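You operate a simulated robot arm through the tools that you are given. There is no shell and no other tool. Be economical: measure what you need, move in short steps, check, and stop when the job is done.

Carry out the task below with a simulated robot arm. There is one attempt and no reset: what you move stays moved.

TASK
Disable the blue drive and clip on the card for its fault.
Fine: grey switch off, cord switch left on; the card goes under the clipboard's clip, shut again.
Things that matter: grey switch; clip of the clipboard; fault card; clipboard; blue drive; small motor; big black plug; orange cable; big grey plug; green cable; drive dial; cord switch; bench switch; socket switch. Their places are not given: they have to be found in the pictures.

It is judged by the outcome, as a careful person would: the job done as asked, and still so three seconds after it is handed in. It fails if anything else is knocked over, pushed out of place, dropped, spilled or broken.

THE ROBOT
A 6-joint arm with a two-finger parallel gripper, fixed in place. Base frame: the origin is at the foot of the arm, x ahead of it, y to its left, z up; the work surface is at about z = 0.75. Lengths are in m, angles in degrees, forces in N, time in s.
With the tool pointing down near the work surface it reaches from about 0.26 to 0.68 m from the base axis. Its first joint turns from -66.0 to 66.0 degrees. Payload 2.9 kg.
Tool frame: the origin (TCP) lies between the finger pads and is the grasp point; the fingertips stand 0.03 m ahead of it; z points along the fingers, y is the line along which they close. The gripper opens to 0.11 m. The fingers are 0.02 m wide and 0.01 m thick; the gripper's body (0.048 by 0.112 m) begins 0.055 m behind the TCP.
Orientation is that of the tool frame in the base frame, as [roll, pitch, yaw] about the fixed x, y, z axes, in that order (R = Rz(yaw) Ry(pitch) Rx(roll)). With the fingers straight down and closing along the base's y, the tool's x points along the base's -x, its y along +y and its z along -z.

THE INTERFACE
- The arm moves only by the tool drive_tool. Its arguments are lists of equal length, an entry for each row: "delta_pos": the shift along the base's x, y, z in units of 25 mm (1.0 is 25 mm), a list of three; "rot": the turn, a rotation vector about the base's x, y, z in units of 8 degrees (1.0 is 8 degrees), a list of three. In form: {"delta_pos": [[x, y, z], ...], "rot": [[rx, ry, rz], ...]}. A call has 1 to 12 rows; each row shifts and turns the commanded pose from where the row before left it. "jaw" is the opening, from 0 (shut) to 1 (fully open), set as the call begins (left out, the last holds). A call with a number of a shift or a turn outside -1 to 1 is refused whole. A row lasts 0.2 s, in which the tool goes at most 0.05 m and 8.6 degrees; a call with a longer step from one row to the next is refused whole, and so is a gripper value outside its range. A pose out of reach is approached as far as the arm can. The call stops where the force on the tool passes 40 N (or 10 N more than at its start, if that is more) or the arm is blocked; 0.2 s more then pass. The fingers move at their own pace (about 0.108 m/s each) and stop on an object; they squeeze with about 36 N. The grip force told is the motor's: it shows also when the fingers shut on nothing. Time passes only in rows, and 0.2 s behind the last, so rows that do not move let the fingers close. It gives the time, the measured TCP pose, the force on the tool (base axes), the opening and the grip force at its end, in the units of the frame above (readings bear some noise).
- Cameras (640 x 400 px; columns grow to the right, rows downward): "scene" is fixed at [0.0802, 0.4365, 1.392]; the picture's right is [-0.77, -0.64, 0.00], its down [-0.28, 0.34, -0.90] and it looks along [0.57, -0.69, -0.44] (base axes); focal length 332 px, centre (320, 200). "wrist" rides on the gripper at [-0.036, 0, -0.057] in the tool frame; the picture's right is [0.00, -1.00, 0.00], its down [0.97, 0.00, -0.24] and it looks along [0.24, 0.00, 0.97] (tool axes); focal length 218 px, centre (320, 200).
- get_image(camera): a new picture of that camera. No time passes.
- pixel_to_xyz(camera, pixels): for up to 12 pixels [column, row] of the newest picture of that camera ("zoom" is the newest enlarged one), the place [x, y, z] in the base frame of the surface seen there, good to about 0.002 m, but the place of the scene camera against the robot may be out by one fixed shift of up to 0.012 m in any direction. No time passes.
- zoom(camera, box): a new picture of the part [left, top, right, bottom] of that camera's present view, enlarged. No time passes.
- job_done(): hands the job in; it is judged then, once.

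Work in short steps. Measure before you move; look again where a grasp or a placing could have gone wrong, and mend it. You have 80 turns and 34 pictures in all, those below and enlarged ones among them. Open the gripper and draw the arm clear of the work before you hand the job in, unless the task says otherwise; then end with one line.

The tools are called after "Call:" as name(argument=value, ...) on one line, values as JSON. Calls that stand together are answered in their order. drive_tool: Moves the arm, as the interface text tells. Its arguments: {"type":"object","properties":{"delta_pos":{"type":"array","items":{"type":"array","items":{"type":"number"}}},"rot":{"type":"array","items":{"type":"array","items":{"type":"number"}}},"jaw":{"type":"number"}},"required":["delta_pos","rot"]} The other tools are called the same way: get_image (camera) takes a picture; pixel_to_xyz (camera, pixels) gives the place of the surface under pixels of a picture; zoom (camera, box) takes an enlarged picture of a part of a camera's view; job_done () hands the job in.

At the start:

```text
clock: 0.0
position: [0.3934, 0.0332, 1.1936]
orientation: [-180.0, 0.1, 179.9]
contact_force: [0.1, -0.6, 0.7]
gripper_width: 0.1102
gripper_force: 0.0
```

scene: 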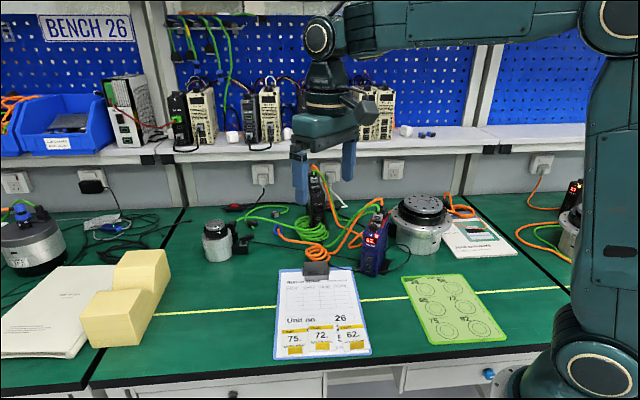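
wrist: 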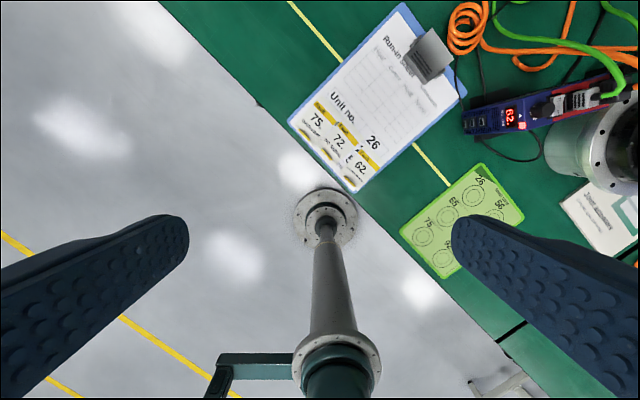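

The blue drive is near scene (374,245), the clipboard near (320,310). I zoom in on both.

Call:
zoom(camera="scene", box=[260, 160, 420, 280])

Call:
zoom(camera="scene", box=[260, 255, 390, 365])

Call:
zoom(camera="wrist", box=[440, 0, 640, 180])

```text
3.33 times, centred on (340, 220) of scene
```

zoom: 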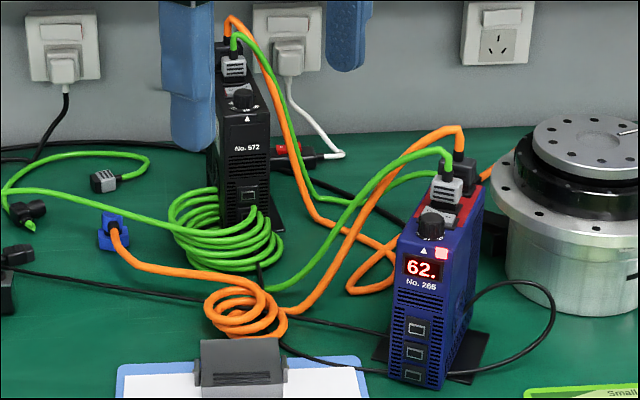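

```text
3.64 times, centred on (325, 310) of scene
```

zoom: 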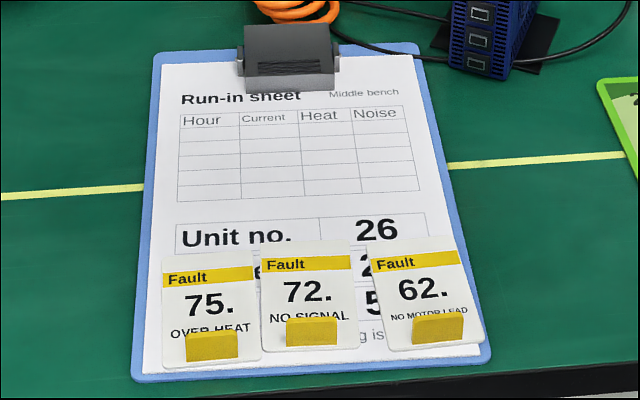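

```text
2.22 times, centred on (540, 90) of wrist
```

zoom: 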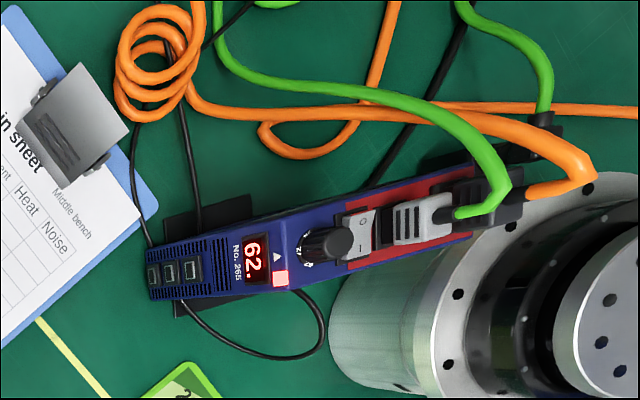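

The drive shows 62, and the card on the right is 62 "No motor lead". I measure the main points in the scene and wrist views.

Call:
pixel_to_xyz(camera="zoom", pixels=[[362, 218], [360, 246], [325, 242], [415, 220], [255, 258], [160, 275], [70, 125], [40, 110], [105, 160], [80, 65], [124, 130], [500, 100]])

Call:
pixel_to_xyz(camera="wrist", pixels=[[360, 165], [375, 145], [350, 181], [330, 160], [343, 130], [338, 142], [430, 55], [415, 75], [289, 120], [355, 192], [465, 95], [403, 3]])

Call:
pixel_to_xyz(camera="scene", pixels=[[380, 347], [356, 346], [374, 322], [376, 315], [356, 343], [316, 264], [316, 272], [316, 279], [308, 274], [330, 272], [376, 214], [371, 216]])

```text
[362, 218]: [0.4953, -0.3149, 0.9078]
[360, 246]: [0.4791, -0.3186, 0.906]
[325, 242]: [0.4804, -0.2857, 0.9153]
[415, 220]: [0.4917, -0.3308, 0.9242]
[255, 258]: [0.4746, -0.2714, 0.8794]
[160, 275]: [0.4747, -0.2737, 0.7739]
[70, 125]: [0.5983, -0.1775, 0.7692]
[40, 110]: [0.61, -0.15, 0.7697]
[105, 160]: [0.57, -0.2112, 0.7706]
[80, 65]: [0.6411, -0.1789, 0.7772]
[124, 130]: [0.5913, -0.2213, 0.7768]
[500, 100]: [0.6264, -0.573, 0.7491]
```

```text
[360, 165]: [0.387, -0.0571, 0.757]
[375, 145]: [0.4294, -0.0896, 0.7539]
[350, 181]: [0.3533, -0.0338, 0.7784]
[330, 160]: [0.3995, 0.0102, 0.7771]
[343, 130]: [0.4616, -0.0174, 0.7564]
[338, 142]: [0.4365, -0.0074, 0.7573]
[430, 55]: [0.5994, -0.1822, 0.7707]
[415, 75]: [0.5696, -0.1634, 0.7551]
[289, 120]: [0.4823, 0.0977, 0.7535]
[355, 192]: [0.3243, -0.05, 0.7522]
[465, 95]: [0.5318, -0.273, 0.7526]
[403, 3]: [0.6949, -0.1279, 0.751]
```

```text
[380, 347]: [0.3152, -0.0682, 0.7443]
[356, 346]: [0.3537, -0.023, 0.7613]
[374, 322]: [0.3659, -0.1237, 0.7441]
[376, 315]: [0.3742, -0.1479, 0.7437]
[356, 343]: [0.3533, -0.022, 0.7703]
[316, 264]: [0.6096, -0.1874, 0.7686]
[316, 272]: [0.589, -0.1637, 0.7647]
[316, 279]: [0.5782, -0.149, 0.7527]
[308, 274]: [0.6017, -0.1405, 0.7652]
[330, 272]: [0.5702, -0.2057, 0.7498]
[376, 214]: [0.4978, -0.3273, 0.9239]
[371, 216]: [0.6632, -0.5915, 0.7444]
```

I bring the wrist camera over the clip and the drive for a close look.

Call:
drive_tool(delta_pos=[[0.876, -0.9, -0.86], [0.876, -0.9, -0.86], [0.876, -0.9, -0.86], [0.876, -0.9, -0.86], [0.876, -0.9, -0.86], [0.876, -0.9, -0.86], [0.876, -0.9, -0.86], [0.876, -0.9, -0.86], [0.876, -0.9, -0.86]], rot=[[0, 0, 0], [0, 0, 0], [0, 0, 0], [0, 0, 0], [0, 0, 0], [0, 0, 0], [0, 0, 0], [0, 0, 0], [0, 0, 0]])

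Call:
get_image(camera="wrist")

```text
clock: 2.0
position: [0.5902, -0.1707, 0.9978]
orientation: [180.0, 0.0, -180.0]
contact_force: [-0.1, 0.2, 0.4]
gripper_width: 0.1097
gripper_force: 0.1
```

```text
28 pictures are left
```

wrist: 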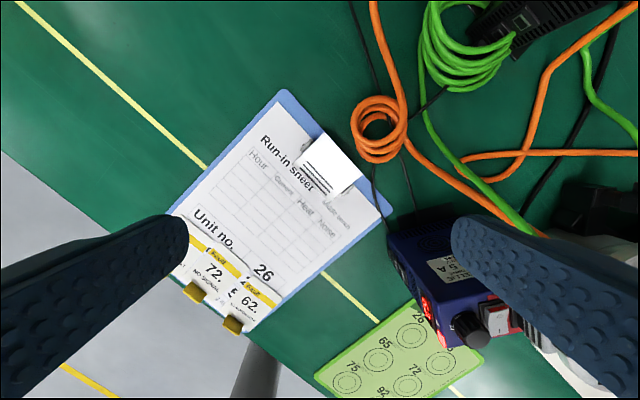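

Call:
zoom(camera="wrist", box=[270, 100, 400, 220])

Call:
pixel_to_xyz(camera="zoom", pixels=[[130, 240], [270, 150], [450, 330], [300, 480], [200, 330], [280, 250], [350, 400]])

Call:
zoom(camera="wrist", box=[400, 210, 560, 360])

```text
3.33 times, centred on (335, 160) of wrist
```

zoom: 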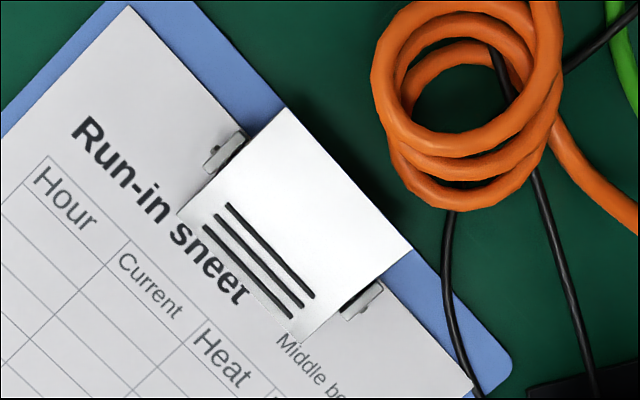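

```text
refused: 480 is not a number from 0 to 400
```

```text
2.67 times, centred on (480, 285) of wrist
```

zoom: 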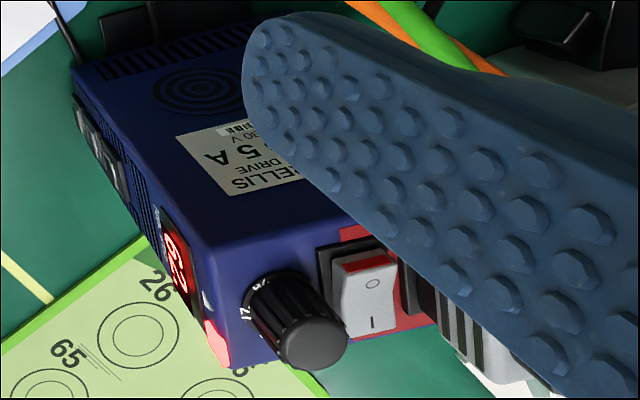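

The rocker's O end lies towards +x and is raised, so it is on now. I measure the rocker, then the clip.

Call:
pixel_to_xyz(camera="zoom", pixels=[[373, 284], [372, 325], [345, 262], [388, 255], [350, 335], [388, 330], [315, 345], [300, 285], [422, 300], [370, 265], [325, 250], [440, 300]])

Call:
pixel_to_xyz(camera="wrist", pixels=[[308, 172], [327, 134], [355, 132], [392, 174], [361, 199], [374, 160], [351, 158], [335, 180], [341, 147], [342, 191], [380, 187], [337, 140]])

Call:
zoom(camera="scene", box=[290, 250, 340, 290])

```text
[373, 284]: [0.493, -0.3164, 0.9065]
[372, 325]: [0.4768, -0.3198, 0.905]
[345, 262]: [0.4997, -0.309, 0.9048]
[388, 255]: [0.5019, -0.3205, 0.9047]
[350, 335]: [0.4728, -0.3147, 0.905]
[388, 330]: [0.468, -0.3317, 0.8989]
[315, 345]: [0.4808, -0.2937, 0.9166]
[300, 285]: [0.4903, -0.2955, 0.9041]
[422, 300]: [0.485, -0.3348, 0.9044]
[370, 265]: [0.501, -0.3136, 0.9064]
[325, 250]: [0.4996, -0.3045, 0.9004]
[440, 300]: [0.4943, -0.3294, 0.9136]
```

```text
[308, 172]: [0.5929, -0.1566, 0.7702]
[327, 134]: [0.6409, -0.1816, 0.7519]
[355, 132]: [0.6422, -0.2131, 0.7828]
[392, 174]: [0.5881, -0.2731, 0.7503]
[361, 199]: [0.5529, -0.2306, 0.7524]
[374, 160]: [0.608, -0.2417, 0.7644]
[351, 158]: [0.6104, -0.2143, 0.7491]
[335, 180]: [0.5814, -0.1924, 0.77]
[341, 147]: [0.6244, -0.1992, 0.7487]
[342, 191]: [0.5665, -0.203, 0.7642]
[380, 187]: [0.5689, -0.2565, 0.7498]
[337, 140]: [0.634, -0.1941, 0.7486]
```

```text
10.00 times, centred on (315, 270) of scene
```

zoom: 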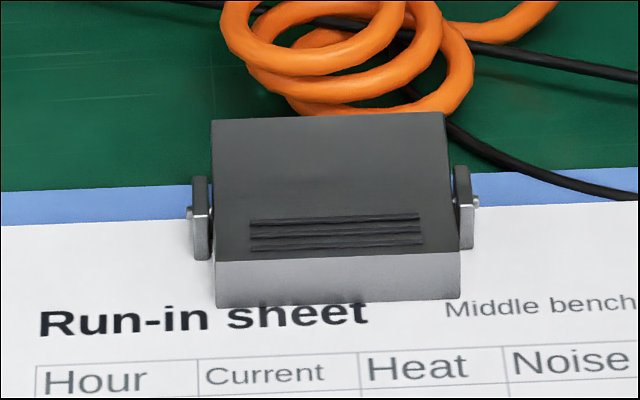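

Call:
pixel_to_xyz(camera="wrist", pixels=[[325, 135], [343, 155], [359, 174], [322, 145], [335, 165], [296, 163], [310, 180], [327, 200], [306, 145], [348, 189], [315, 170], [330, 150]])

Call:
pixel_to_xyz(camera="zoom", pixels=[[330, 120], [330, 160], [330, 200], [335, 250], [335, 268], [335, 295], [202, 235], [202, 185], [465, 220], [465, 180], [225, 125], [435, 120]])

```text
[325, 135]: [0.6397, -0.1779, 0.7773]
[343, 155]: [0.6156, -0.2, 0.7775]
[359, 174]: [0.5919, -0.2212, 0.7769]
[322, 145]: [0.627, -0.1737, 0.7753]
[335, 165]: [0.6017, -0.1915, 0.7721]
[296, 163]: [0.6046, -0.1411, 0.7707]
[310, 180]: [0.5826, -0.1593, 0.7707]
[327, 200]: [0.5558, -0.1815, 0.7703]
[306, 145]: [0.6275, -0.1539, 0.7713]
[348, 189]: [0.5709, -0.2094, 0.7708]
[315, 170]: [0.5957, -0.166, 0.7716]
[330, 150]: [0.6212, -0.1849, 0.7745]
```

```text
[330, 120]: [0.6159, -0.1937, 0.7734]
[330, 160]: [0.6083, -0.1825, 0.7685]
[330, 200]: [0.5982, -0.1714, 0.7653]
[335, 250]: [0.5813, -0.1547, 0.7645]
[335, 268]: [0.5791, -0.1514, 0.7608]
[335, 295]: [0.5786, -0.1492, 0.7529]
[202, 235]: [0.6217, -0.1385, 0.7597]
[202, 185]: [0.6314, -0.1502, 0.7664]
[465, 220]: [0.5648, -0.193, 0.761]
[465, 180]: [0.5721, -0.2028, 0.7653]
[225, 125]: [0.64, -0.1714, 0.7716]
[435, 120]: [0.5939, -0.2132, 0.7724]
```

Rocker O end is at about (0.496,-0.315,0.907), with the drive's long axis about 13° off y. I move the camera above it, turned 13°, to see the gaps.

Call:
drive_tool(delta_pos=[[-0.7, -0.7, 0.5], [-0.7, -0.7, 0.5], [-0.7, -0.7, 0.2], [-0.7, -0.7, 0], [-0.7, -0.7, 0], [-0.7, -0.7, 0], [-0.7, -0.7, 0], [-0.7, -0.7, 0]], rot=[[0, 0, 0.2], [0, 0, 0.2], [0, 0, 0.2], [0, 0, 0.2], [0, 0, 0.2], [0, 0, 0.2], [0, 0, 0.2], [0, 0, 0.2]])

Call:
zoom(camera="wrist", box=[240, 80, 400, 180])

```text
clock: 3.8
position: [0.4496, -0.3109, 1.0302]
orientation: [180.0, 0.0, -167.2]
contact_force: [-0.1, 0.3, 0.0]
gripper_width: 0.11
gripper_force: 0.0
```

```text
4.00 times, centred on (320, 130) of wrist
```

zoom: 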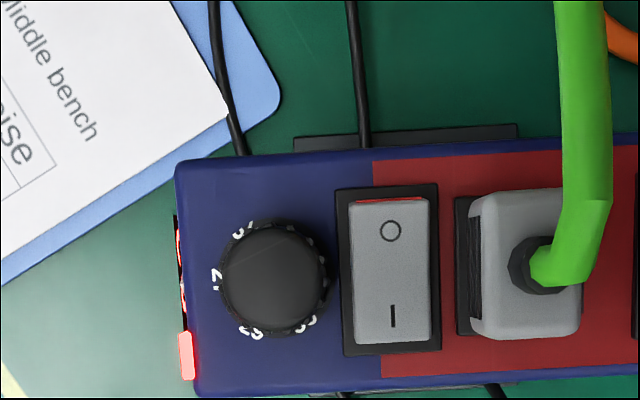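

Call:
pixel_to_xyz(camera="zoom", pixels=[[352, 205], [424, 205], [390, 205], [391, 232], [393, 318], [390, 340], [343, 260], [433, 260], [325, 262], [480, 260], [390, 165], [270, 270]])

```text
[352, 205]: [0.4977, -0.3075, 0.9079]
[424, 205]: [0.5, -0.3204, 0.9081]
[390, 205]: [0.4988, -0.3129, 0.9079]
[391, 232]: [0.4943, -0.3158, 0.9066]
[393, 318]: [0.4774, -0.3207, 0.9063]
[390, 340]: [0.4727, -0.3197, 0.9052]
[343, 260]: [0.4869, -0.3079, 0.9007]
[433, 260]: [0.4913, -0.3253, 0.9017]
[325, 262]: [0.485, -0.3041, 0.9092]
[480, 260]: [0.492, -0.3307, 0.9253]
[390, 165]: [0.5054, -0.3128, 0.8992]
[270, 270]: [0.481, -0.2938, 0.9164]
```

The rocker's O end is at (0.499,-0.313,0.908). I will press it with the open gripper's −y finger, so I set TCP above (0.490,-0.257) and descend to just above the rocker.

Call:
drive_tool(delta_pos=[[0.535, 0.72, 0], [0.535, 0.72, 0], [0.535, 0.72, 0], [0, 0, -0.85], [0, 0, -0.85], [0, 0, -0.85], [0, 0, -0.75]], rot=[[0, 0, 0], [0, 0, 0], [0, 0, 0], [0, 0, 0], [0, 0, 0], [0, 0, 0], [0, 0, 0]])

Call:
get_image(camera="wrist")

Call:
zoom(camera="scene", box=[320, 165, 420, 245])

```text
clock: 5.4
position: [0.49, -0.2549, 0.9462]
orientation: [180.0, 0.0, -167.2]
contact_force: [-0.3, -0.2, -0.1]
gripper_width: 0.1098
gripper_force: 0.1
```

```text
23 pictures are left
```

wrist: 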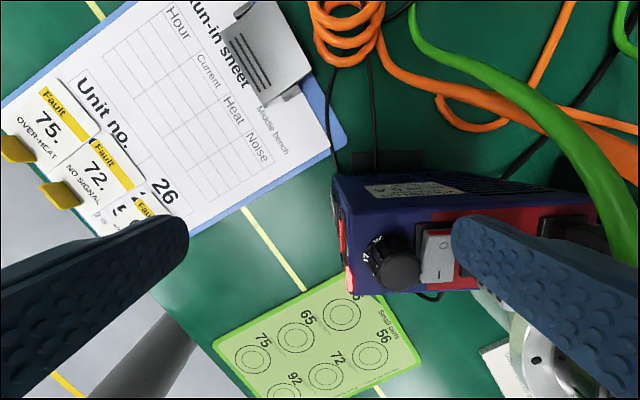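

```text
5.00 times, centred on (370, 205) of scene
```

zoom: 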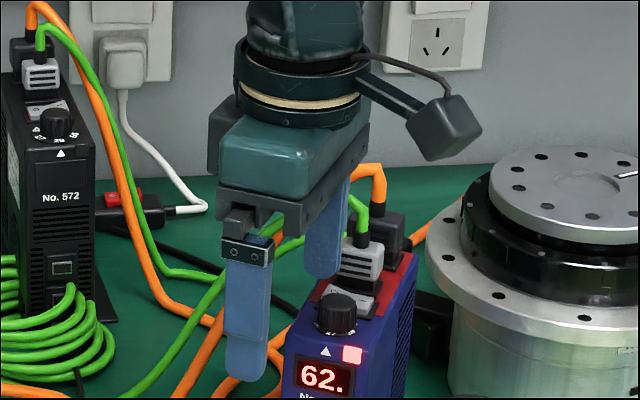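

Call:
zoom(camera="wrist", box=[380, 190, 500, 290])

Call:
pixel_to_xyz(camera="wrist", pixels=[[422, 234], [443, 245], [422, 278], [452, 276], [437, 272], [449, 262], [440, 240], [455, 222], [475, 217], [452, 235], [435, 225], [460, 270]])

```text
4.00 times, centred on (440, 240) of wrist
```

zoom: 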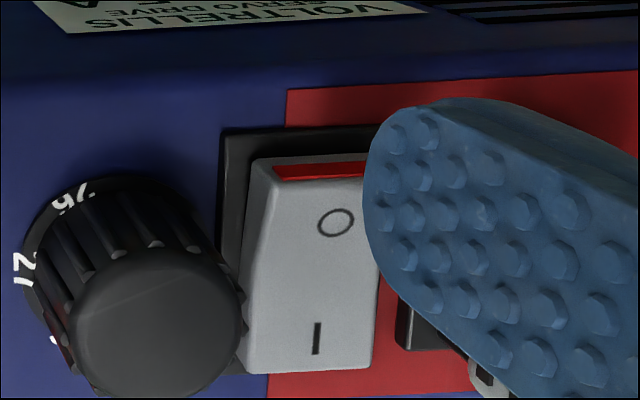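

```text
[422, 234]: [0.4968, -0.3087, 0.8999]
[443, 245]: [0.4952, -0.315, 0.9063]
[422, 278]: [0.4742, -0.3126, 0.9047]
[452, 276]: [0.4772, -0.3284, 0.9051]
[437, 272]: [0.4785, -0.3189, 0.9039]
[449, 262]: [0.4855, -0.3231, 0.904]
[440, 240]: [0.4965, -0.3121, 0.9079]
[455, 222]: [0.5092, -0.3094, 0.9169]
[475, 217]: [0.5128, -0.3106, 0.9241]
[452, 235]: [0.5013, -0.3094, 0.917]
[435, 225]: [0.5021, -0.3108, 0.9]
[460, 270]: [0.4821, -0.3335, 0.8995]
```

The finger is at y −0.3095 to −0.3195 and centred on the rocker in y. Its rounded tip's lowest point is x≈0.503, so I shift −4 mm and press gently.

Call:
drive_tool(delta_pos=[[-0.16, 0, 0], [0, 0, -0.28], [0, 0, -0.08], [0, 0, -0.08], [0, 0, -0.08]], rot=[[0, 0, 0], [0, 0, 0], [0, 0, 0], [0, 0, 0], [0, 0, 0]])

Call:
zoom(camera="wrist", box=[380, 190, 500, 290])

```text
clock: 6.6
position: [0.4873, -0.2579, 0.9367]
orientation: [-179.7, 0.2, -167.3]
contact_force: [-6.2, 0.6, 22.3]
gripper_width: 0.1089
gripper_force: 0.0
```

```text
4.00 times, centred on (440, 240) of wrist
```

zoom: 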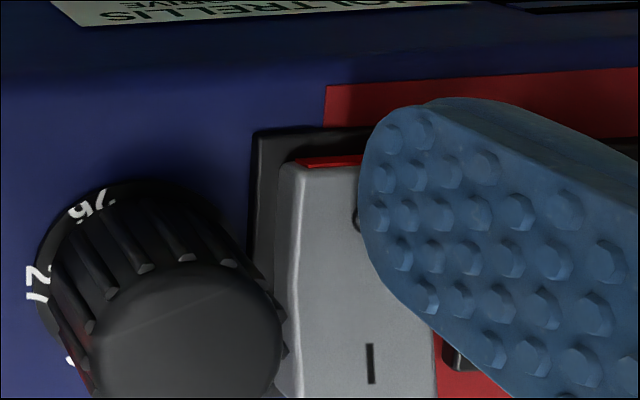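

22 N and the rocker has not tipped yet. I press a little more.

Call:
drive_tool(delta_pos=[[0, 0, -0.06], [0, 0, -0.06]], rot=[[0, 0, 0], [0, 0, 0]])

```text
clock: 7.1
position: [0.4882, -0.2569, 0.9361]
orientation: [-179.5, 0.3, -167.3]
contact_force: [-1.5, 0.0, 3.7]
gripper_width: 0.1093
gripper_force: 0.0
stopped in row 2: the force on the tool passed its limit (the readings are from after the stop); the commanded pose is now the measured one
```

The force passed its limit, then dropped to 3.7 N. I lift and look.

Call:
drive_tool(delta_pos=[[0, 0, 0.6], [0, 0, 0.9], [-0.5, 0, 0.9], [-0.8, -0.8, 0.9]], rot=[[0, 0, 0], [0, 0, 0], [0, 0, 0], [0, 0, 0]])

Call:
get_image(camera="wrist")

```text
clock: 8.1
position: [0.4544, -0.2783, 1.0185]
orientation: [-179.8, 0.3, -167.4]
contact_force: [-0.4, 0.1, 0.3]
gripper_width: 0.11
gripper_force: 0.1
```

```text
19 pictures are left
```

wrist: 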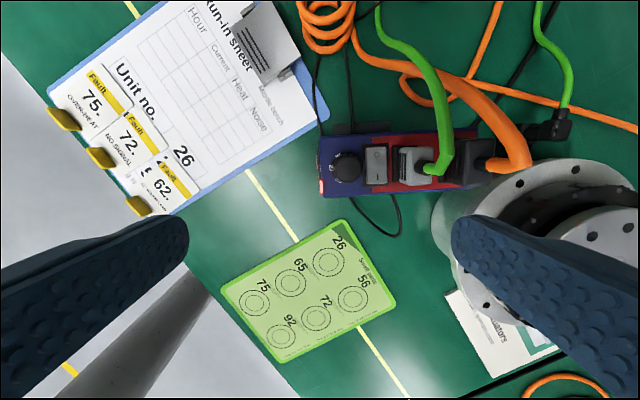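

Call:
zoom(camera="wrist", box=[310, 110, 450, 210])

Call:
pixel_to_xyz(camera="zoom", pixels=[[300, 180], [300, 290], [150, 240], [450, 240], [300, 160]])

```text
4.00 times, centred on (380, 160) of wrist
```

zoom: 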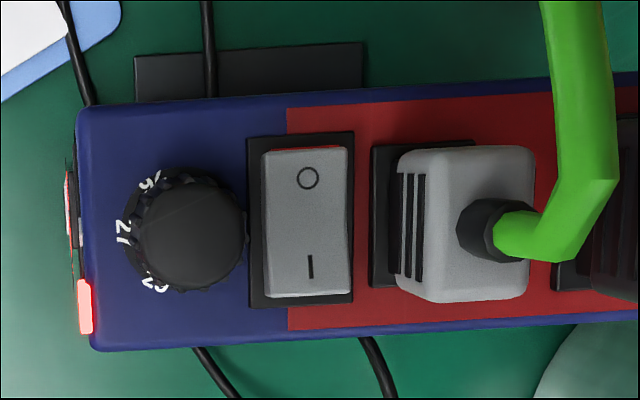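

```text
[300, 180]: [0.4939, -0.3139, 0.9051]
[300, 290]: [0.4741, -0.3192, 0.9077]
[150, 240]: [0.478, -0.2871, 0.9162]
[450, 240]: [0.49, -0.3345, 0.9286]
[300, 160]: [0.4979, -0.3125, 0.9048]
```

Now O reads 0.905 and I reads 0.908, so the rocker has tipped. I confirm on the drive's display.

Call:
zoom(camera="scene", box=[310, 180, 430, 280])

```text
4.00 times, centred on (370, 230) of scene
```

zoom: 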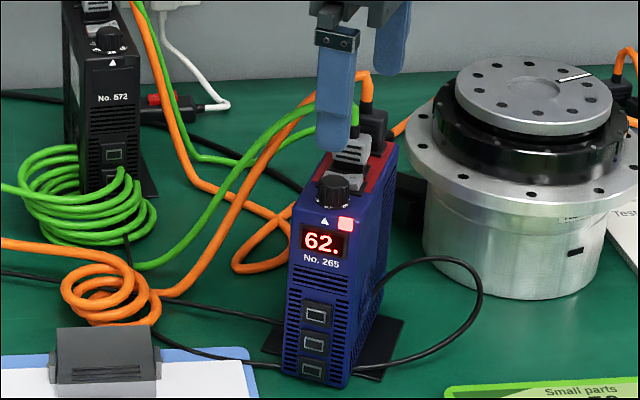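

The display stays lit because the cord switch is on, as it should. Next I check how close the black drive is, before pressing the clip lever with shut fingers.

Call:
pixel_to_xyz(camera="zoom", pixels=[[100, 185], [70, 60], [120, 100], [75, 270], [150, 320], [110, 305], [60, 240], [100, 335], [290, 240], [345, 380]])

Call:
drive_tool(delta_pos=[[0.785, 0.414, 0], [0.785, 0.414, 0], [0.785, 0.414, 0], [0.785, 0.414, 0], [0.785, 0.414, 0], [0.785, 0.414, 0], [0.785, 0.414, 0], [0.785, 0.414, 0]], rot=[[0, 0, 0.4625], [0, 0, 0.4625], [0, 0, 0.4625], [0, 0, 0.4625], [0, 0, 0.4625], [0, 0, 0.4625], [0, 0, 0.4625], [0, 0, 0.4625]], jaw=0)

```text
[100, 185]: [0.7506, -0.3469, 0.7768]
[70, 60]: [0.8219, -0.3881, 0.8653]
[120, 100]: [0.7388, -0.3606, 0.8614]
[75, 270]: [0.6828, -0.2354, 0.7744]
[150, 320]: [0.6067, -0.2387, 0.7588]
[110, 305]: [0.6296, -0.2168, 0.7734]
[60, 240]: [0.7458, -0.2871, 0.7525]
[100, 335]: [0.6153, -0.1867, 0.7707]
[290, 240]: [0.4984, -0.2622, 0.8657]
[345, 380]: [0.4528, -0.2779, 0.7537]
```

```text
clock: 9.9
position: [0.6112, -0.1964, 1.0174]
orientation: [-179.5, 0.3, -137.7]
contact_force: [0.0, 0.9, -0.2]
gripper_width: 0.0
gripper_force: 36.1
```

The way down is clear. I lower the shut fingers to about 2 cm above the lever and look.

Call:
drive_tool(delta_pos=[[0, 0, -0.95], [0, 0, -0.95], [0, 0, -0.95], [0, 0, -0.95], [0, 0, -0.95], [0, 0, -0.95], [0, 0, -0.95], [0, 0, -0.9]], rot=[[0, 0, 0], [0, 0, 0], [0, 0, 0], [0, 0, 0], [0, 0, 0], [0, 0, 0], [0, 0, 0], [0, 0, 0]])

Call:
zoom(camera="scene", box=[280, 225, 360, 285])

```text
clock: 11.7
position: [0.6108, -0.1954, 0.8286]
orientation: [-179.7, 0.4, -137.7]
contact_force: [0.7, -0.3, -0.5]
gripper_width: 0.0001
gripper_force: 36.2
```

```text
6.67 times, centred on (320, 255) of scene
```

zoom: 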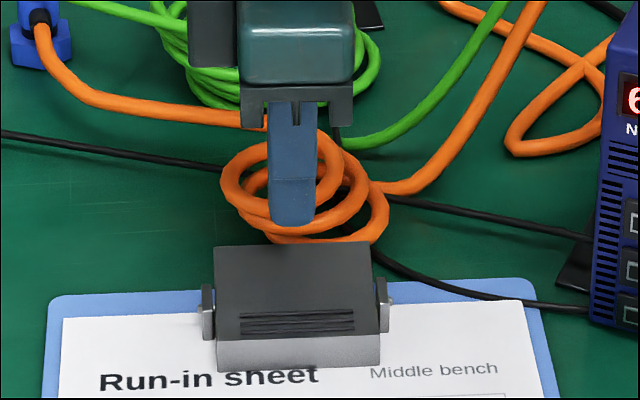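

Call:
drive_tool(delta_pos=[[0, 0, -0.4], [0, 0, -0.4], [0, 0, -0.15], [0, 0, -0.15], [0, 0, -0.15]], rot=[[0, 0, 0], [0, 0, 0], [0, 0, 0], [0, 0, 0], [0, 0, 0]])

Call:
zoom(camera="scene", box=[280, 225, 360, 285])

```text
clock: 12.9
position: [0.6119, -0.1958, 0.7977]
orientation: [-179.5, 0.3, -137.7]
contact_force: [0.3, -0.6, 0.3]
gripper_width: 0.0
gripper_force: 35.9
```

```text
6.67 times, centred on (320, 255) of scene
```

zoom: 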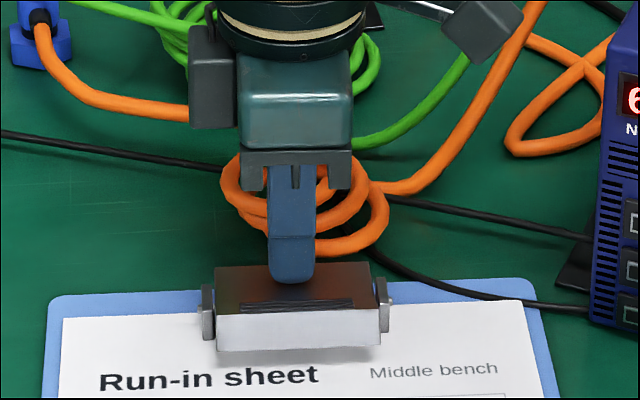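

The clip opened with almost no force left, so it may stay open. I lift and check.

Call:
drive_tool(delta_pos=[[0, 0, 0.4], [0, 0, 0.8], [0, 0, 0.8]], rot=[[0, 0, 0], [0, 0, 0], [0, 0, 0]])

Call:
zoom(camera="scene", box=[280, 225, 360, 285])

```text
clock: 13.7
position: [0.6131, -0.1937, 0.8469]
orientation: [-179.6, 0.3, -137.6]
contact_force: [0.3, -0.6, 0.0]
gripper_width: 0.0003
gripper_force: 36.0
```

```text
6.67 times, centred on (320, 255) of scene
```

zoom: 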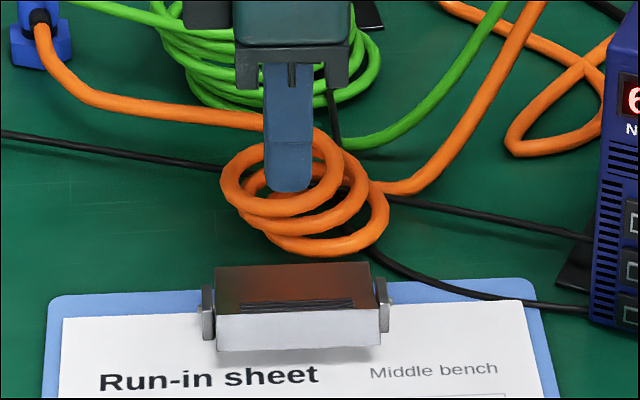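

The clip stays open. I measure the open jaw, then will go to the card's tab.

Call:
pixel_to_xyz(camera="zoom", pixels=[[298, 346], [298, 320], [298, 356], [290, 272], [298, 300], [225, 340], [372, 340]])

Call:
drive_tool(delta_pos=[[0, 0, 1], [-0.9, 0.5, 1], [-0.9, 0.5, 1], [-0.9, 0.5, 0.5], [-0.9, 0.5, 0], [-0.9, 0.5, 0], [-0.9, 0.5, 0], [-0.9, 0.5, 0], [-0.9, 0.5, 0], [-0.9, 0.5, 0], [-0.9, 0.5, 0], [-0.5, 0.5, 0]], rot=[[0, 0, 0], [0, 0, 0], [0, 0, 0], [0, 0, 0], [0, 0, 0], [0, 0, 0], [0, 0, 0], [0, 0, 0], [0, 0, 0], [0, 0, 0], [0, 0, 0], [0, 0, 0]], jaw=0.6)

Call:
get_image(camera="wrist")

```text
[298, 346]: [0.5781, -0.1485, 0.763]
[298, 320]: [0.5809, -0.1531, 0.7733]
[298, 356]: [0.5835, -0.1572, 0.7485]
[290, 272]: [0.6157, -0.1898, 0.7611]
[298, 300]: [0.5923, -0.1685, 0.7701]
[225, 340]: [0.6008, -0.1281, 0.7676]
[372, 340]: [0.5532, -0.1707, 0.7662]
```

```text
clock: 16.3
position: [0.3733, -0.0583, 0.9382]
orientation: [-179.5, 0.3, -137.7]
contact_force: [0.7, -0.2, -0.3]
gripper_width: 0.066
gripper_force: 0.1
```

```text
13 pictures are left
```

wrist: 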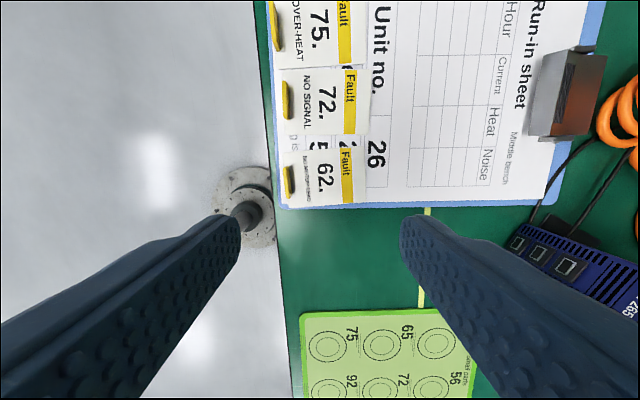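

The view is aligned with the board. Card 62 is at about (320,178) and its tab at (287,182). I measure them.

Call:
pixel_to_xyz(camera="wrist", pixels=[[287, 168], [287, 182], [288, 196], [285, 182], [291, 182], [284, 158], [365, 152], [367, 202], [350, 178], [292, 204], [325, 178], [280, 205]])

Call:
zoom(camera="wrist", box=[265, 120, 385, 220])

Call:
pixel_to_xyz(camera="wrist", pixels=[[533, 110], [531, 130], [537, 90], [590, 100], [560, 110], [522, 110], [545, 65], [515, 140], [545, 135], [600, 60], [500, 205], [275, 205]])

```text
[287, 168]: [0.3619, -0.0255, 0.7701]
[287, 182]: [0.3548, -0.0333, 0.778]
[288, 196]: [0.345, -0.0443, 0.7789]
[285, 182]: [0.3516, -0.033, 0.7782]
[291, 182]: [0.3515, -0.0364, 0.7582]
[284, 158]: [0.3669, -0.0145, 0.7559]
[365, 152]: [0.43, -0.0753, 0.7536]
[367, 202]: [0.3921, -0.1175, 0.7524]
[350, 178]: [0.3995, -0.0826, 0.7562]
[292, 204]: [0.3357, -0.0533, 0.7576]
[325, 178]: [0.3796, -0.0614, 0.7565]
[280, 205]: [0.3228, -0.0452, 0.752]
```

```text
4.00 times, centred on (325, 170) of wrist
```

zoom: 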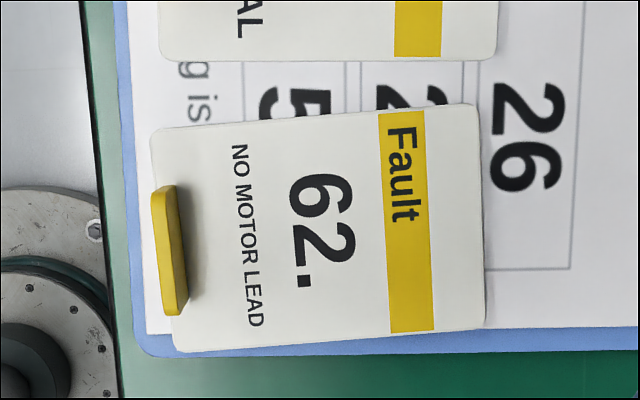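

```text
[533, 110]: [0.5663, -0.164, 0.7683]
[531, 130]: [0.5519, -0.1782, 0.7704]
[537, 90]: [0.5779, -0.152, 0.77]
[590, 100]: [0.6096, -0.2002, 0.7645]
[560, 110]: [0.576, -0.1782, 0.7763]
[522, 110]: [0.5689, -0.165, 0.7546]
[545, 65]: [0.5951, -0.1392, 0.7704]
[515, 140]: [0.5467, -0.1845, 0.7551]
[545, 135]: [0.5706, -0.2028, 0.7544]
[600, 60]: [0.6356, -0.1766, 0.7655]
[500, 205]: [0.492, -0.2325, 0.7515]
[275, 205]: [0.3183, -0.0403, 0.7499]
```

Card 62 is turned about 4° from the board, and its tab top is at (0.352,-0.034,0.778). I turn +4.3°, centre over the tab and descend with the fingers either side.

Call:
drive_tool(delta_pos=[[-0.43, 0.49, 0], [-0.42, 0.48, 0], [0, 0, -0.9], [0, 0, -0.9], [0, 0, -0.9], [0, 0, -0.9], [0, 0, -0.9], [0, 0, -0.5]], rot=[[0, 0, 0.27], [0, 0, 0.27], [0, 0, 0], [0, 0, 0], [0, 0, 0], [0, 0, 0], [0, 0, 0], [0, 0, 0]])

Call:
get_image(camera="wrist")

```text
clock: 18.1
position: [0.3517, -0.0332, 0.8127]
orientation: [-179.6, 0.3, -133.4]
contact_force: [-1.0, 0.0, -0.1]
gripper_width: 0.0657
gripper_force: 0.0
```

```text
11 pictures are left
```

wrist: 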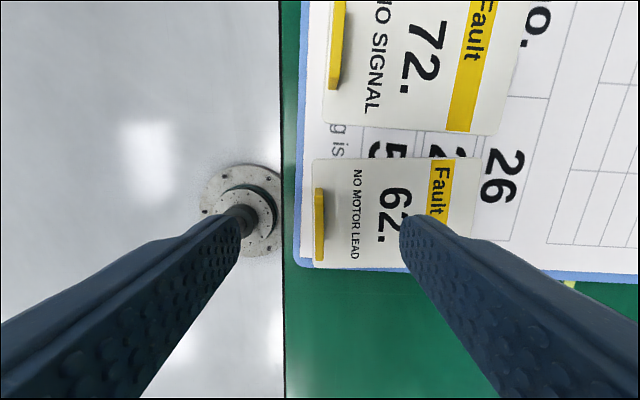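

The tab at (319,225) is centred between the fingers and aligned. I descend 19 mm and close.

Call:
drive_tool(delta_pos=[[0, 0, -0.4], [0, 0, -0.38], [0, 0, 0]], rot=[[0, 0, 0], [0, 0, 0], [0, 0, 0]])

Call:
drive_tool(delta_pos=[[0, 0, 0], [0, 0, 0], [0, 0, 0], [0, 0, 0]], rot=[[0, 0, 0], [0, 0, 0], [0, 0, 0], [0, 0, 0]], jaw=0)

```text
clock: 18.9
position: [0.3539, -0.0323, 0.7918]
orientation: [-179.6, 0.4, -133.4]
contact_force: [0.0, 0.1, 0.2]
gripper_width: 0.0659
gripper_force: 0.1
```

```text
clock: 19.9
position: [0.3543, -0.0326, 0.7934]
orientation: [-179.6, 0.3, -133.5]
contact_force: [0.0, 0.3, 0.6]
gripper_width: 0.0024
gripper_force: 36.9
```

Gripped with 2.4 mm opening. I lift 40 mm, turn back 4.3° to the board's line, and look.

Call:
drive_tool(delta_pos=[[0, 0, 0.4], [0, 0, 0.6], [0, 0, 0.6]], rot=[[0, 0, 0], [0, 0, -0.27], [0, 0, -0.27]])

Call:
get_image(camera="wrist")

```text
clock: 20.7
position: [0.3551, -0.0336, 0.8322]
orientation: [-179.6, 0.4, -137.7]
contact_force: [0.0, -0.5, -1.5]
gripper_width: 0.0024
gripper_force: 36.1
```

```text
10 pictures are left
```

wrist: 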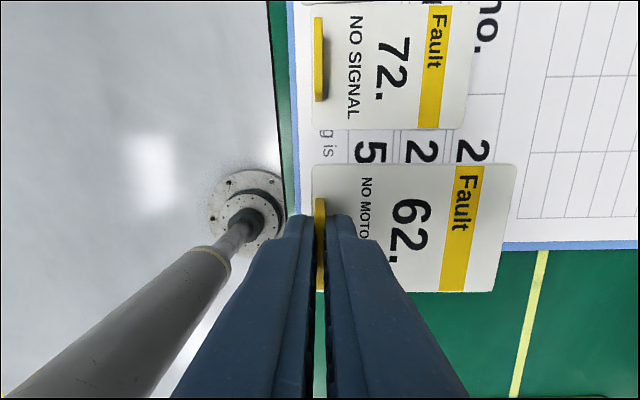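

Call:
pixel_to_xyz(camera="wrist", pixels=[[508, 172], [488, 284], [500, 228], [400, 172], [420, 284], [345, 172], [320, 205], [400, 228]])

```text
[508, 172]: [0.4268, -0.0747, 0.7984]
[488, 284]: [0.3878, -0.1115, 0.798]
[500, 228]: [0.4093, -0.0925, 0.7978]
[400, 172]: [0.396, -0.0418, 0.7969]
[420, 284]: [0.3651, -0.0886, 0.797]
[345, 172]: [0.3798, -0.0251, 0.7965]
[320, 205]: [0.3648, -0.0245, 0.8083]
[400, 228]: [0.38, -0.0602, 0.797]
```

The card hangs level (top at z 0.797) and square to the board. I carry it to just in front of the open clip and lower it to the gap's height.

Call:
drive_tool(delta_pos=[[0.773, -0.234, 0], [0.773, -0.234, 0], [0.773, -0.234, 0], [0.773, -0.234, 0], [0.773, -0.234, 0], [0.773, -0.234, 0], [0.773, -0.234, 0], [0.773, -0.234, 0], [0, 0, -0.7], [0, 0, -0.6], [0, 0, 0]], rot=[[0, 0, 0], [0, 0, 0], [0, 0, 0], [0, 0, 0], [0, 0, 0], [0, 0, 0], [0, 0, 0], [0, 0, 0], [0, 0, 0], [0, 0, 0], [0, 0, 0]])

Call:
get_image(camera="wrist")

Call:
zoom(camera="scene", box=[270, 240, 370, 320])

```text
clock: 23.1
position: [0.5079, -0.081, 0.7984]
orientation: [-179.6, 0.3, -137.7]
contact_force: [0.1, -0.2, -1.0]
gripper_width: 0.0024
gripper_force: 36.1
```

```text
9 pictures are left
```

wrist: 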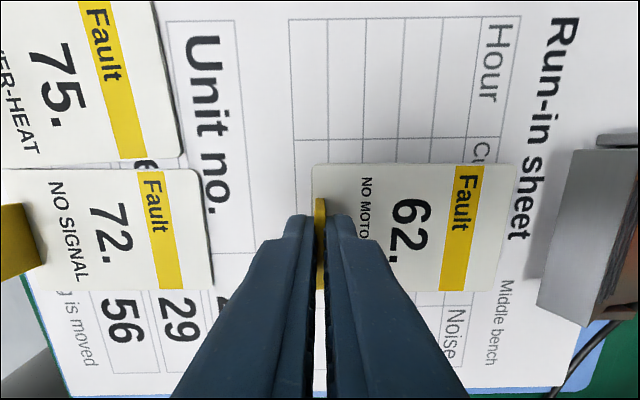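

```text
5.00 times, centred on (320, 280) of scene
```

zoom: 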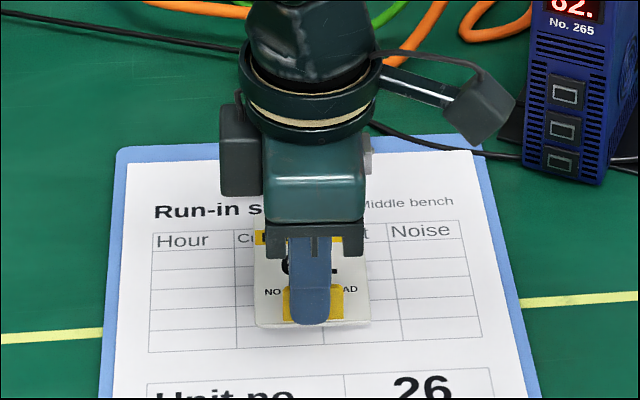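

Call:
pixel_to_xyz(camera="wrist", pixels=[[508, 172], [488, 284], [500, 228], [572, 170], [556, 240], [544, 300], [530, 255], [570, 240], [605, 160], [585, 310], [525, 200], [400, 228]])

```text
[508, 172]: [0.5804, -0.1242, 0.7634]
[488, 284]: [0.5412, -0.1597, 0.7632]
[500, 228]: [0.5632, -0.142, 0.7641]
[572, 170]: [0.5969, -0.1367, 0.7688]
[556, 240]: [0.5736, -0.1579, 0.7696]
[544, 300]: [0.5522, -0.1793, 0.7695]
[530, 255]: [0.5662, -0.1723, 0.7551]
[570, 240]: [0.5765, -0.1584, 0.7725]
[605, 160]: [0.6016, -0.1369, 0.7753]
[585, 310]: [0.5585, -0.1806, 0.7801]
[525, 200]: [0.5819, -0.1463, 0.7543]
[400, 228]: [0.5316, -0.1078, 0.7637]
```

The card is centred on the lip (v 0.320 against 0.3195). Its top at z 0.7635 is below the lip at 0.769. I lower 2 mm and slide it 34 mm in along the board.

Call:
drive_tool(delta_pos=[[0, 0, -0.08], [0.229, -0.252, 0], [0.229, -0.252, 0], [0.229, -0.252, 0], [0.229, -0.252, 0], [0, 0, 0]], rot=[[0, 0, 0], [0, 0, 0], [0, 0, 0], [0, 0, 0], [0, 0, 0], [0, 0, 0]])

Call:
get_image(camera="wrist")

```text
clock: 24.5
position: [0.5312, -0.105, 0.7972]
orientation: [-179.6, 0.4, -137.6]
contact_force: [-0.6, 0.0, -0.2]
gripper_width: 0.0025
gripper_force: 36.0
```

```text
7 pictures are left
```

wrist: 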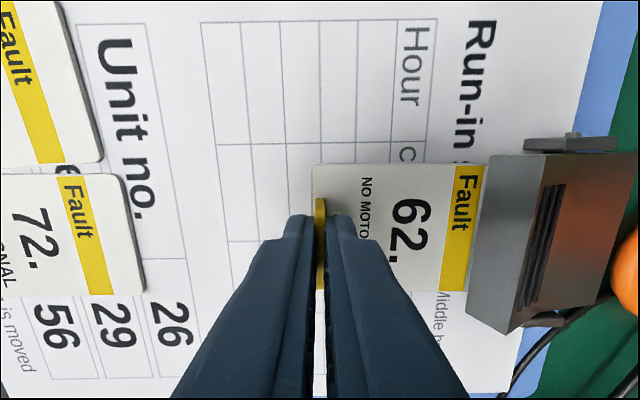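

The card is about 17 mm under the lip with no contact force. I lower it 5 mm onto the sheet, then release.

Call:
drive_tool(delta_pos=[[0, 0, -0.1], [0, 0, -0.09], [0, 0, 0]], rot=[[0, 0, 0], [0, 0, 0], [0, 0, 0]])

Call:
drive_tool(delta_pos=[[0, 0, 0], [0, 0, 0], [0, 0, 0]], rot=[[0, 0, 0], [0, 0, 0], [0, 0, 0]], jaw=0.25)

Call:
drive_tool(delta_pos=[[0, 0, 0.5], [0, 0, 1], [0, 0, 1], [0, 0, 1]], rot=[[0, 0, 0], [0, 0, 0], [0, 0, 0], [0, 0, 0]])

Call:
get_image(camera="wrist")

```text
clock: 25.3
position: [0.5314, -0.1047, 0.7914]
orientation: [-179.5, 0.5, -137.7]
contact_force: [-1.3, -0.1, 5.9]
gripper_width: 0.0026
gripper_force: 35.9
```

```text
clock: 26.1
position: [0.5304, -0.1045, 0.7915]
orientation: [-179.6, 0.2, -137.7]
contact_force: [-0.2, -0.7, -0.2]
gripper_width: 0.0276
gripper_force: 0.1
```

```text
clock: 27.1
position: [0.5326, -0.1059, 0.8797]
orientation: [-179.6, 0.2, -137.7]
contact_force: [0.6, -1.0, -1.0]
gripper_width: 0.0274
gripper_force: 0.2
```

```text
6 pictures are left
```

wrist: 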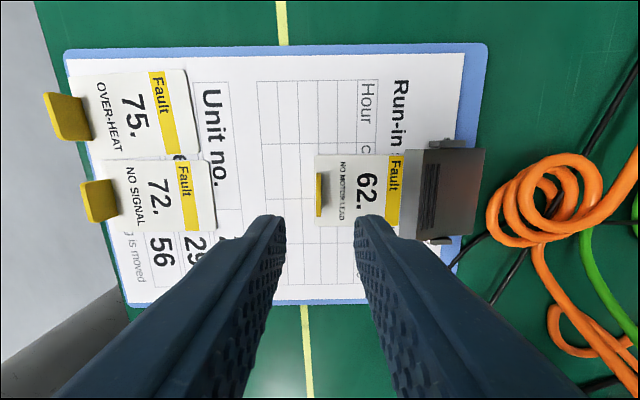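

The card lies under the open clip. I shut the fingers, move above the jaw end at (0.581,-0.162), and come down towards it.

Call:
drive_tool(delta_pos=[[0.64, -0.75, 0], [0.64, -0.75, 0], [0.64, -0.75, 0], [0, 0, -0.8], [0, 0, -0.8], [0, 0, -0.8]], rot=[[0, 0, 0], [0, 0, 0], [0, 0, 0], [0, 0, 0], [0, 0, 0], [0, 0, 0]], jaw=0)

Call:
drive_tool(delta_pos=[[0, 0, -0.2], [0, 0, -0.16], [0, 0, -0.12], [0, 0, -0.12], [0, 0, -0.12], [0, 0, -0.08]], rot=[[0, 0, 0], [0, 0, 0], [0, 0, 0], [0, 0, 0], [0, 0, 0], [0, 0, 0]])

Call:
zoom(camera="scene", box=[270, 240, 370, 320])

```text
clock: 28.5
position: [0.5806, -0.1609, 0.818]
orientation: [-179.6, 0.2, -137.7]
contact_force: [0.8, 0.2, 0.1]
gripper_width: 0.0002
gripper_force: 36.1
```

```text
clock: 29.9
position: [0.5783, -0.1618, 0.8025]
orientation: [-179.6, 0.4, -137.7]
contact_force: [-15.3, 7.5, 35.8]
gripper_width: 0.0
gripper_force: 35.9
```

```text
5.00 times, centred on (320, 280) of scene
```

zoom: 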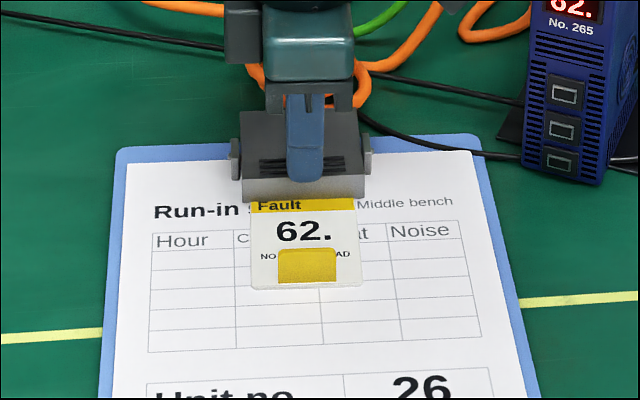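

The clip looks shut on the card, with its lever up again. I lift off and draw clear, then check.

Call:
drive_tool(delta_pos=[[0, 0, 0.4], [0, 0, 1], [0, 0, 1], [0, 0, 1], [0, 0, 1], [-0.6, 0.6, 1], [-0.8, 0.8, 1], [-0.8, 0.8, 1], [-0.8, 0.8, 1], [-0.8, 0.8, 1], [-0.8, 0.8, 1], [-0.8, 0.8, 0]], rot=[[0, 0, 0], [0, 0, 0], [0, 0, 0], [0, 0, 0], [0, 0, 0], [0, 0, 0], [0, 0, 0], [0, 0, 0], [0, 0, 0], [0, 0, 0], [0, 0, 0], [0, 0, 0]])

Call:
drive_tool(delta_pos=[[0, 0, 0], [0, 0, 0], [0, 0, 0]], rot=[[0, 0, 0], [0, 0, 0], [0, 0, 0]], jaw=1)

Call:
zoom(camera="scene", box=[270, 240, 370, 320])

Call:
get_image(camera="scene")

```text
clock: 32.5
position: [0.4445, -0.0306, 1.06]
orientation: [-179.6, 0.5, -137.9]
contact_force: [-0.7, 0.2, 0.2]
gripper_width: 0.0002
gripper_force: 35.7
```

```text
clock: 33.3
position: [0.4446, -0.0304, 1.0597]
orientation: [-179.5, 0.3, -137.8]
contact_force: [0.5, 0.6, -0.3]
gripper_width: 0.11
gripper_force: 0.0
```

```text
5.00 times, centred on (320, 280) of scene
```

zoom: 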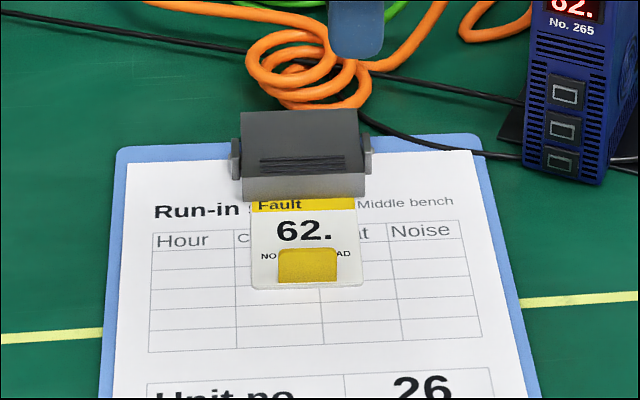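

```text
3 pictures are left
```

scene: 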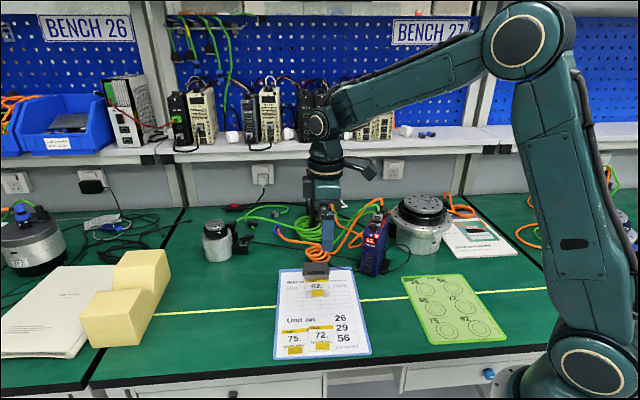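

Card 62 is held under the shut clip, the rocker is on O, everything else is where it was, and the arm is clear with the gripper open.

Call:
job_done()

```text
The job is handed in.
```

The blue drive's grey switch is off with the cord switch left on, and fault card 62 ("No motor lead") is under the clipboard's clip, which is shut again. The drive's display still shows 62.
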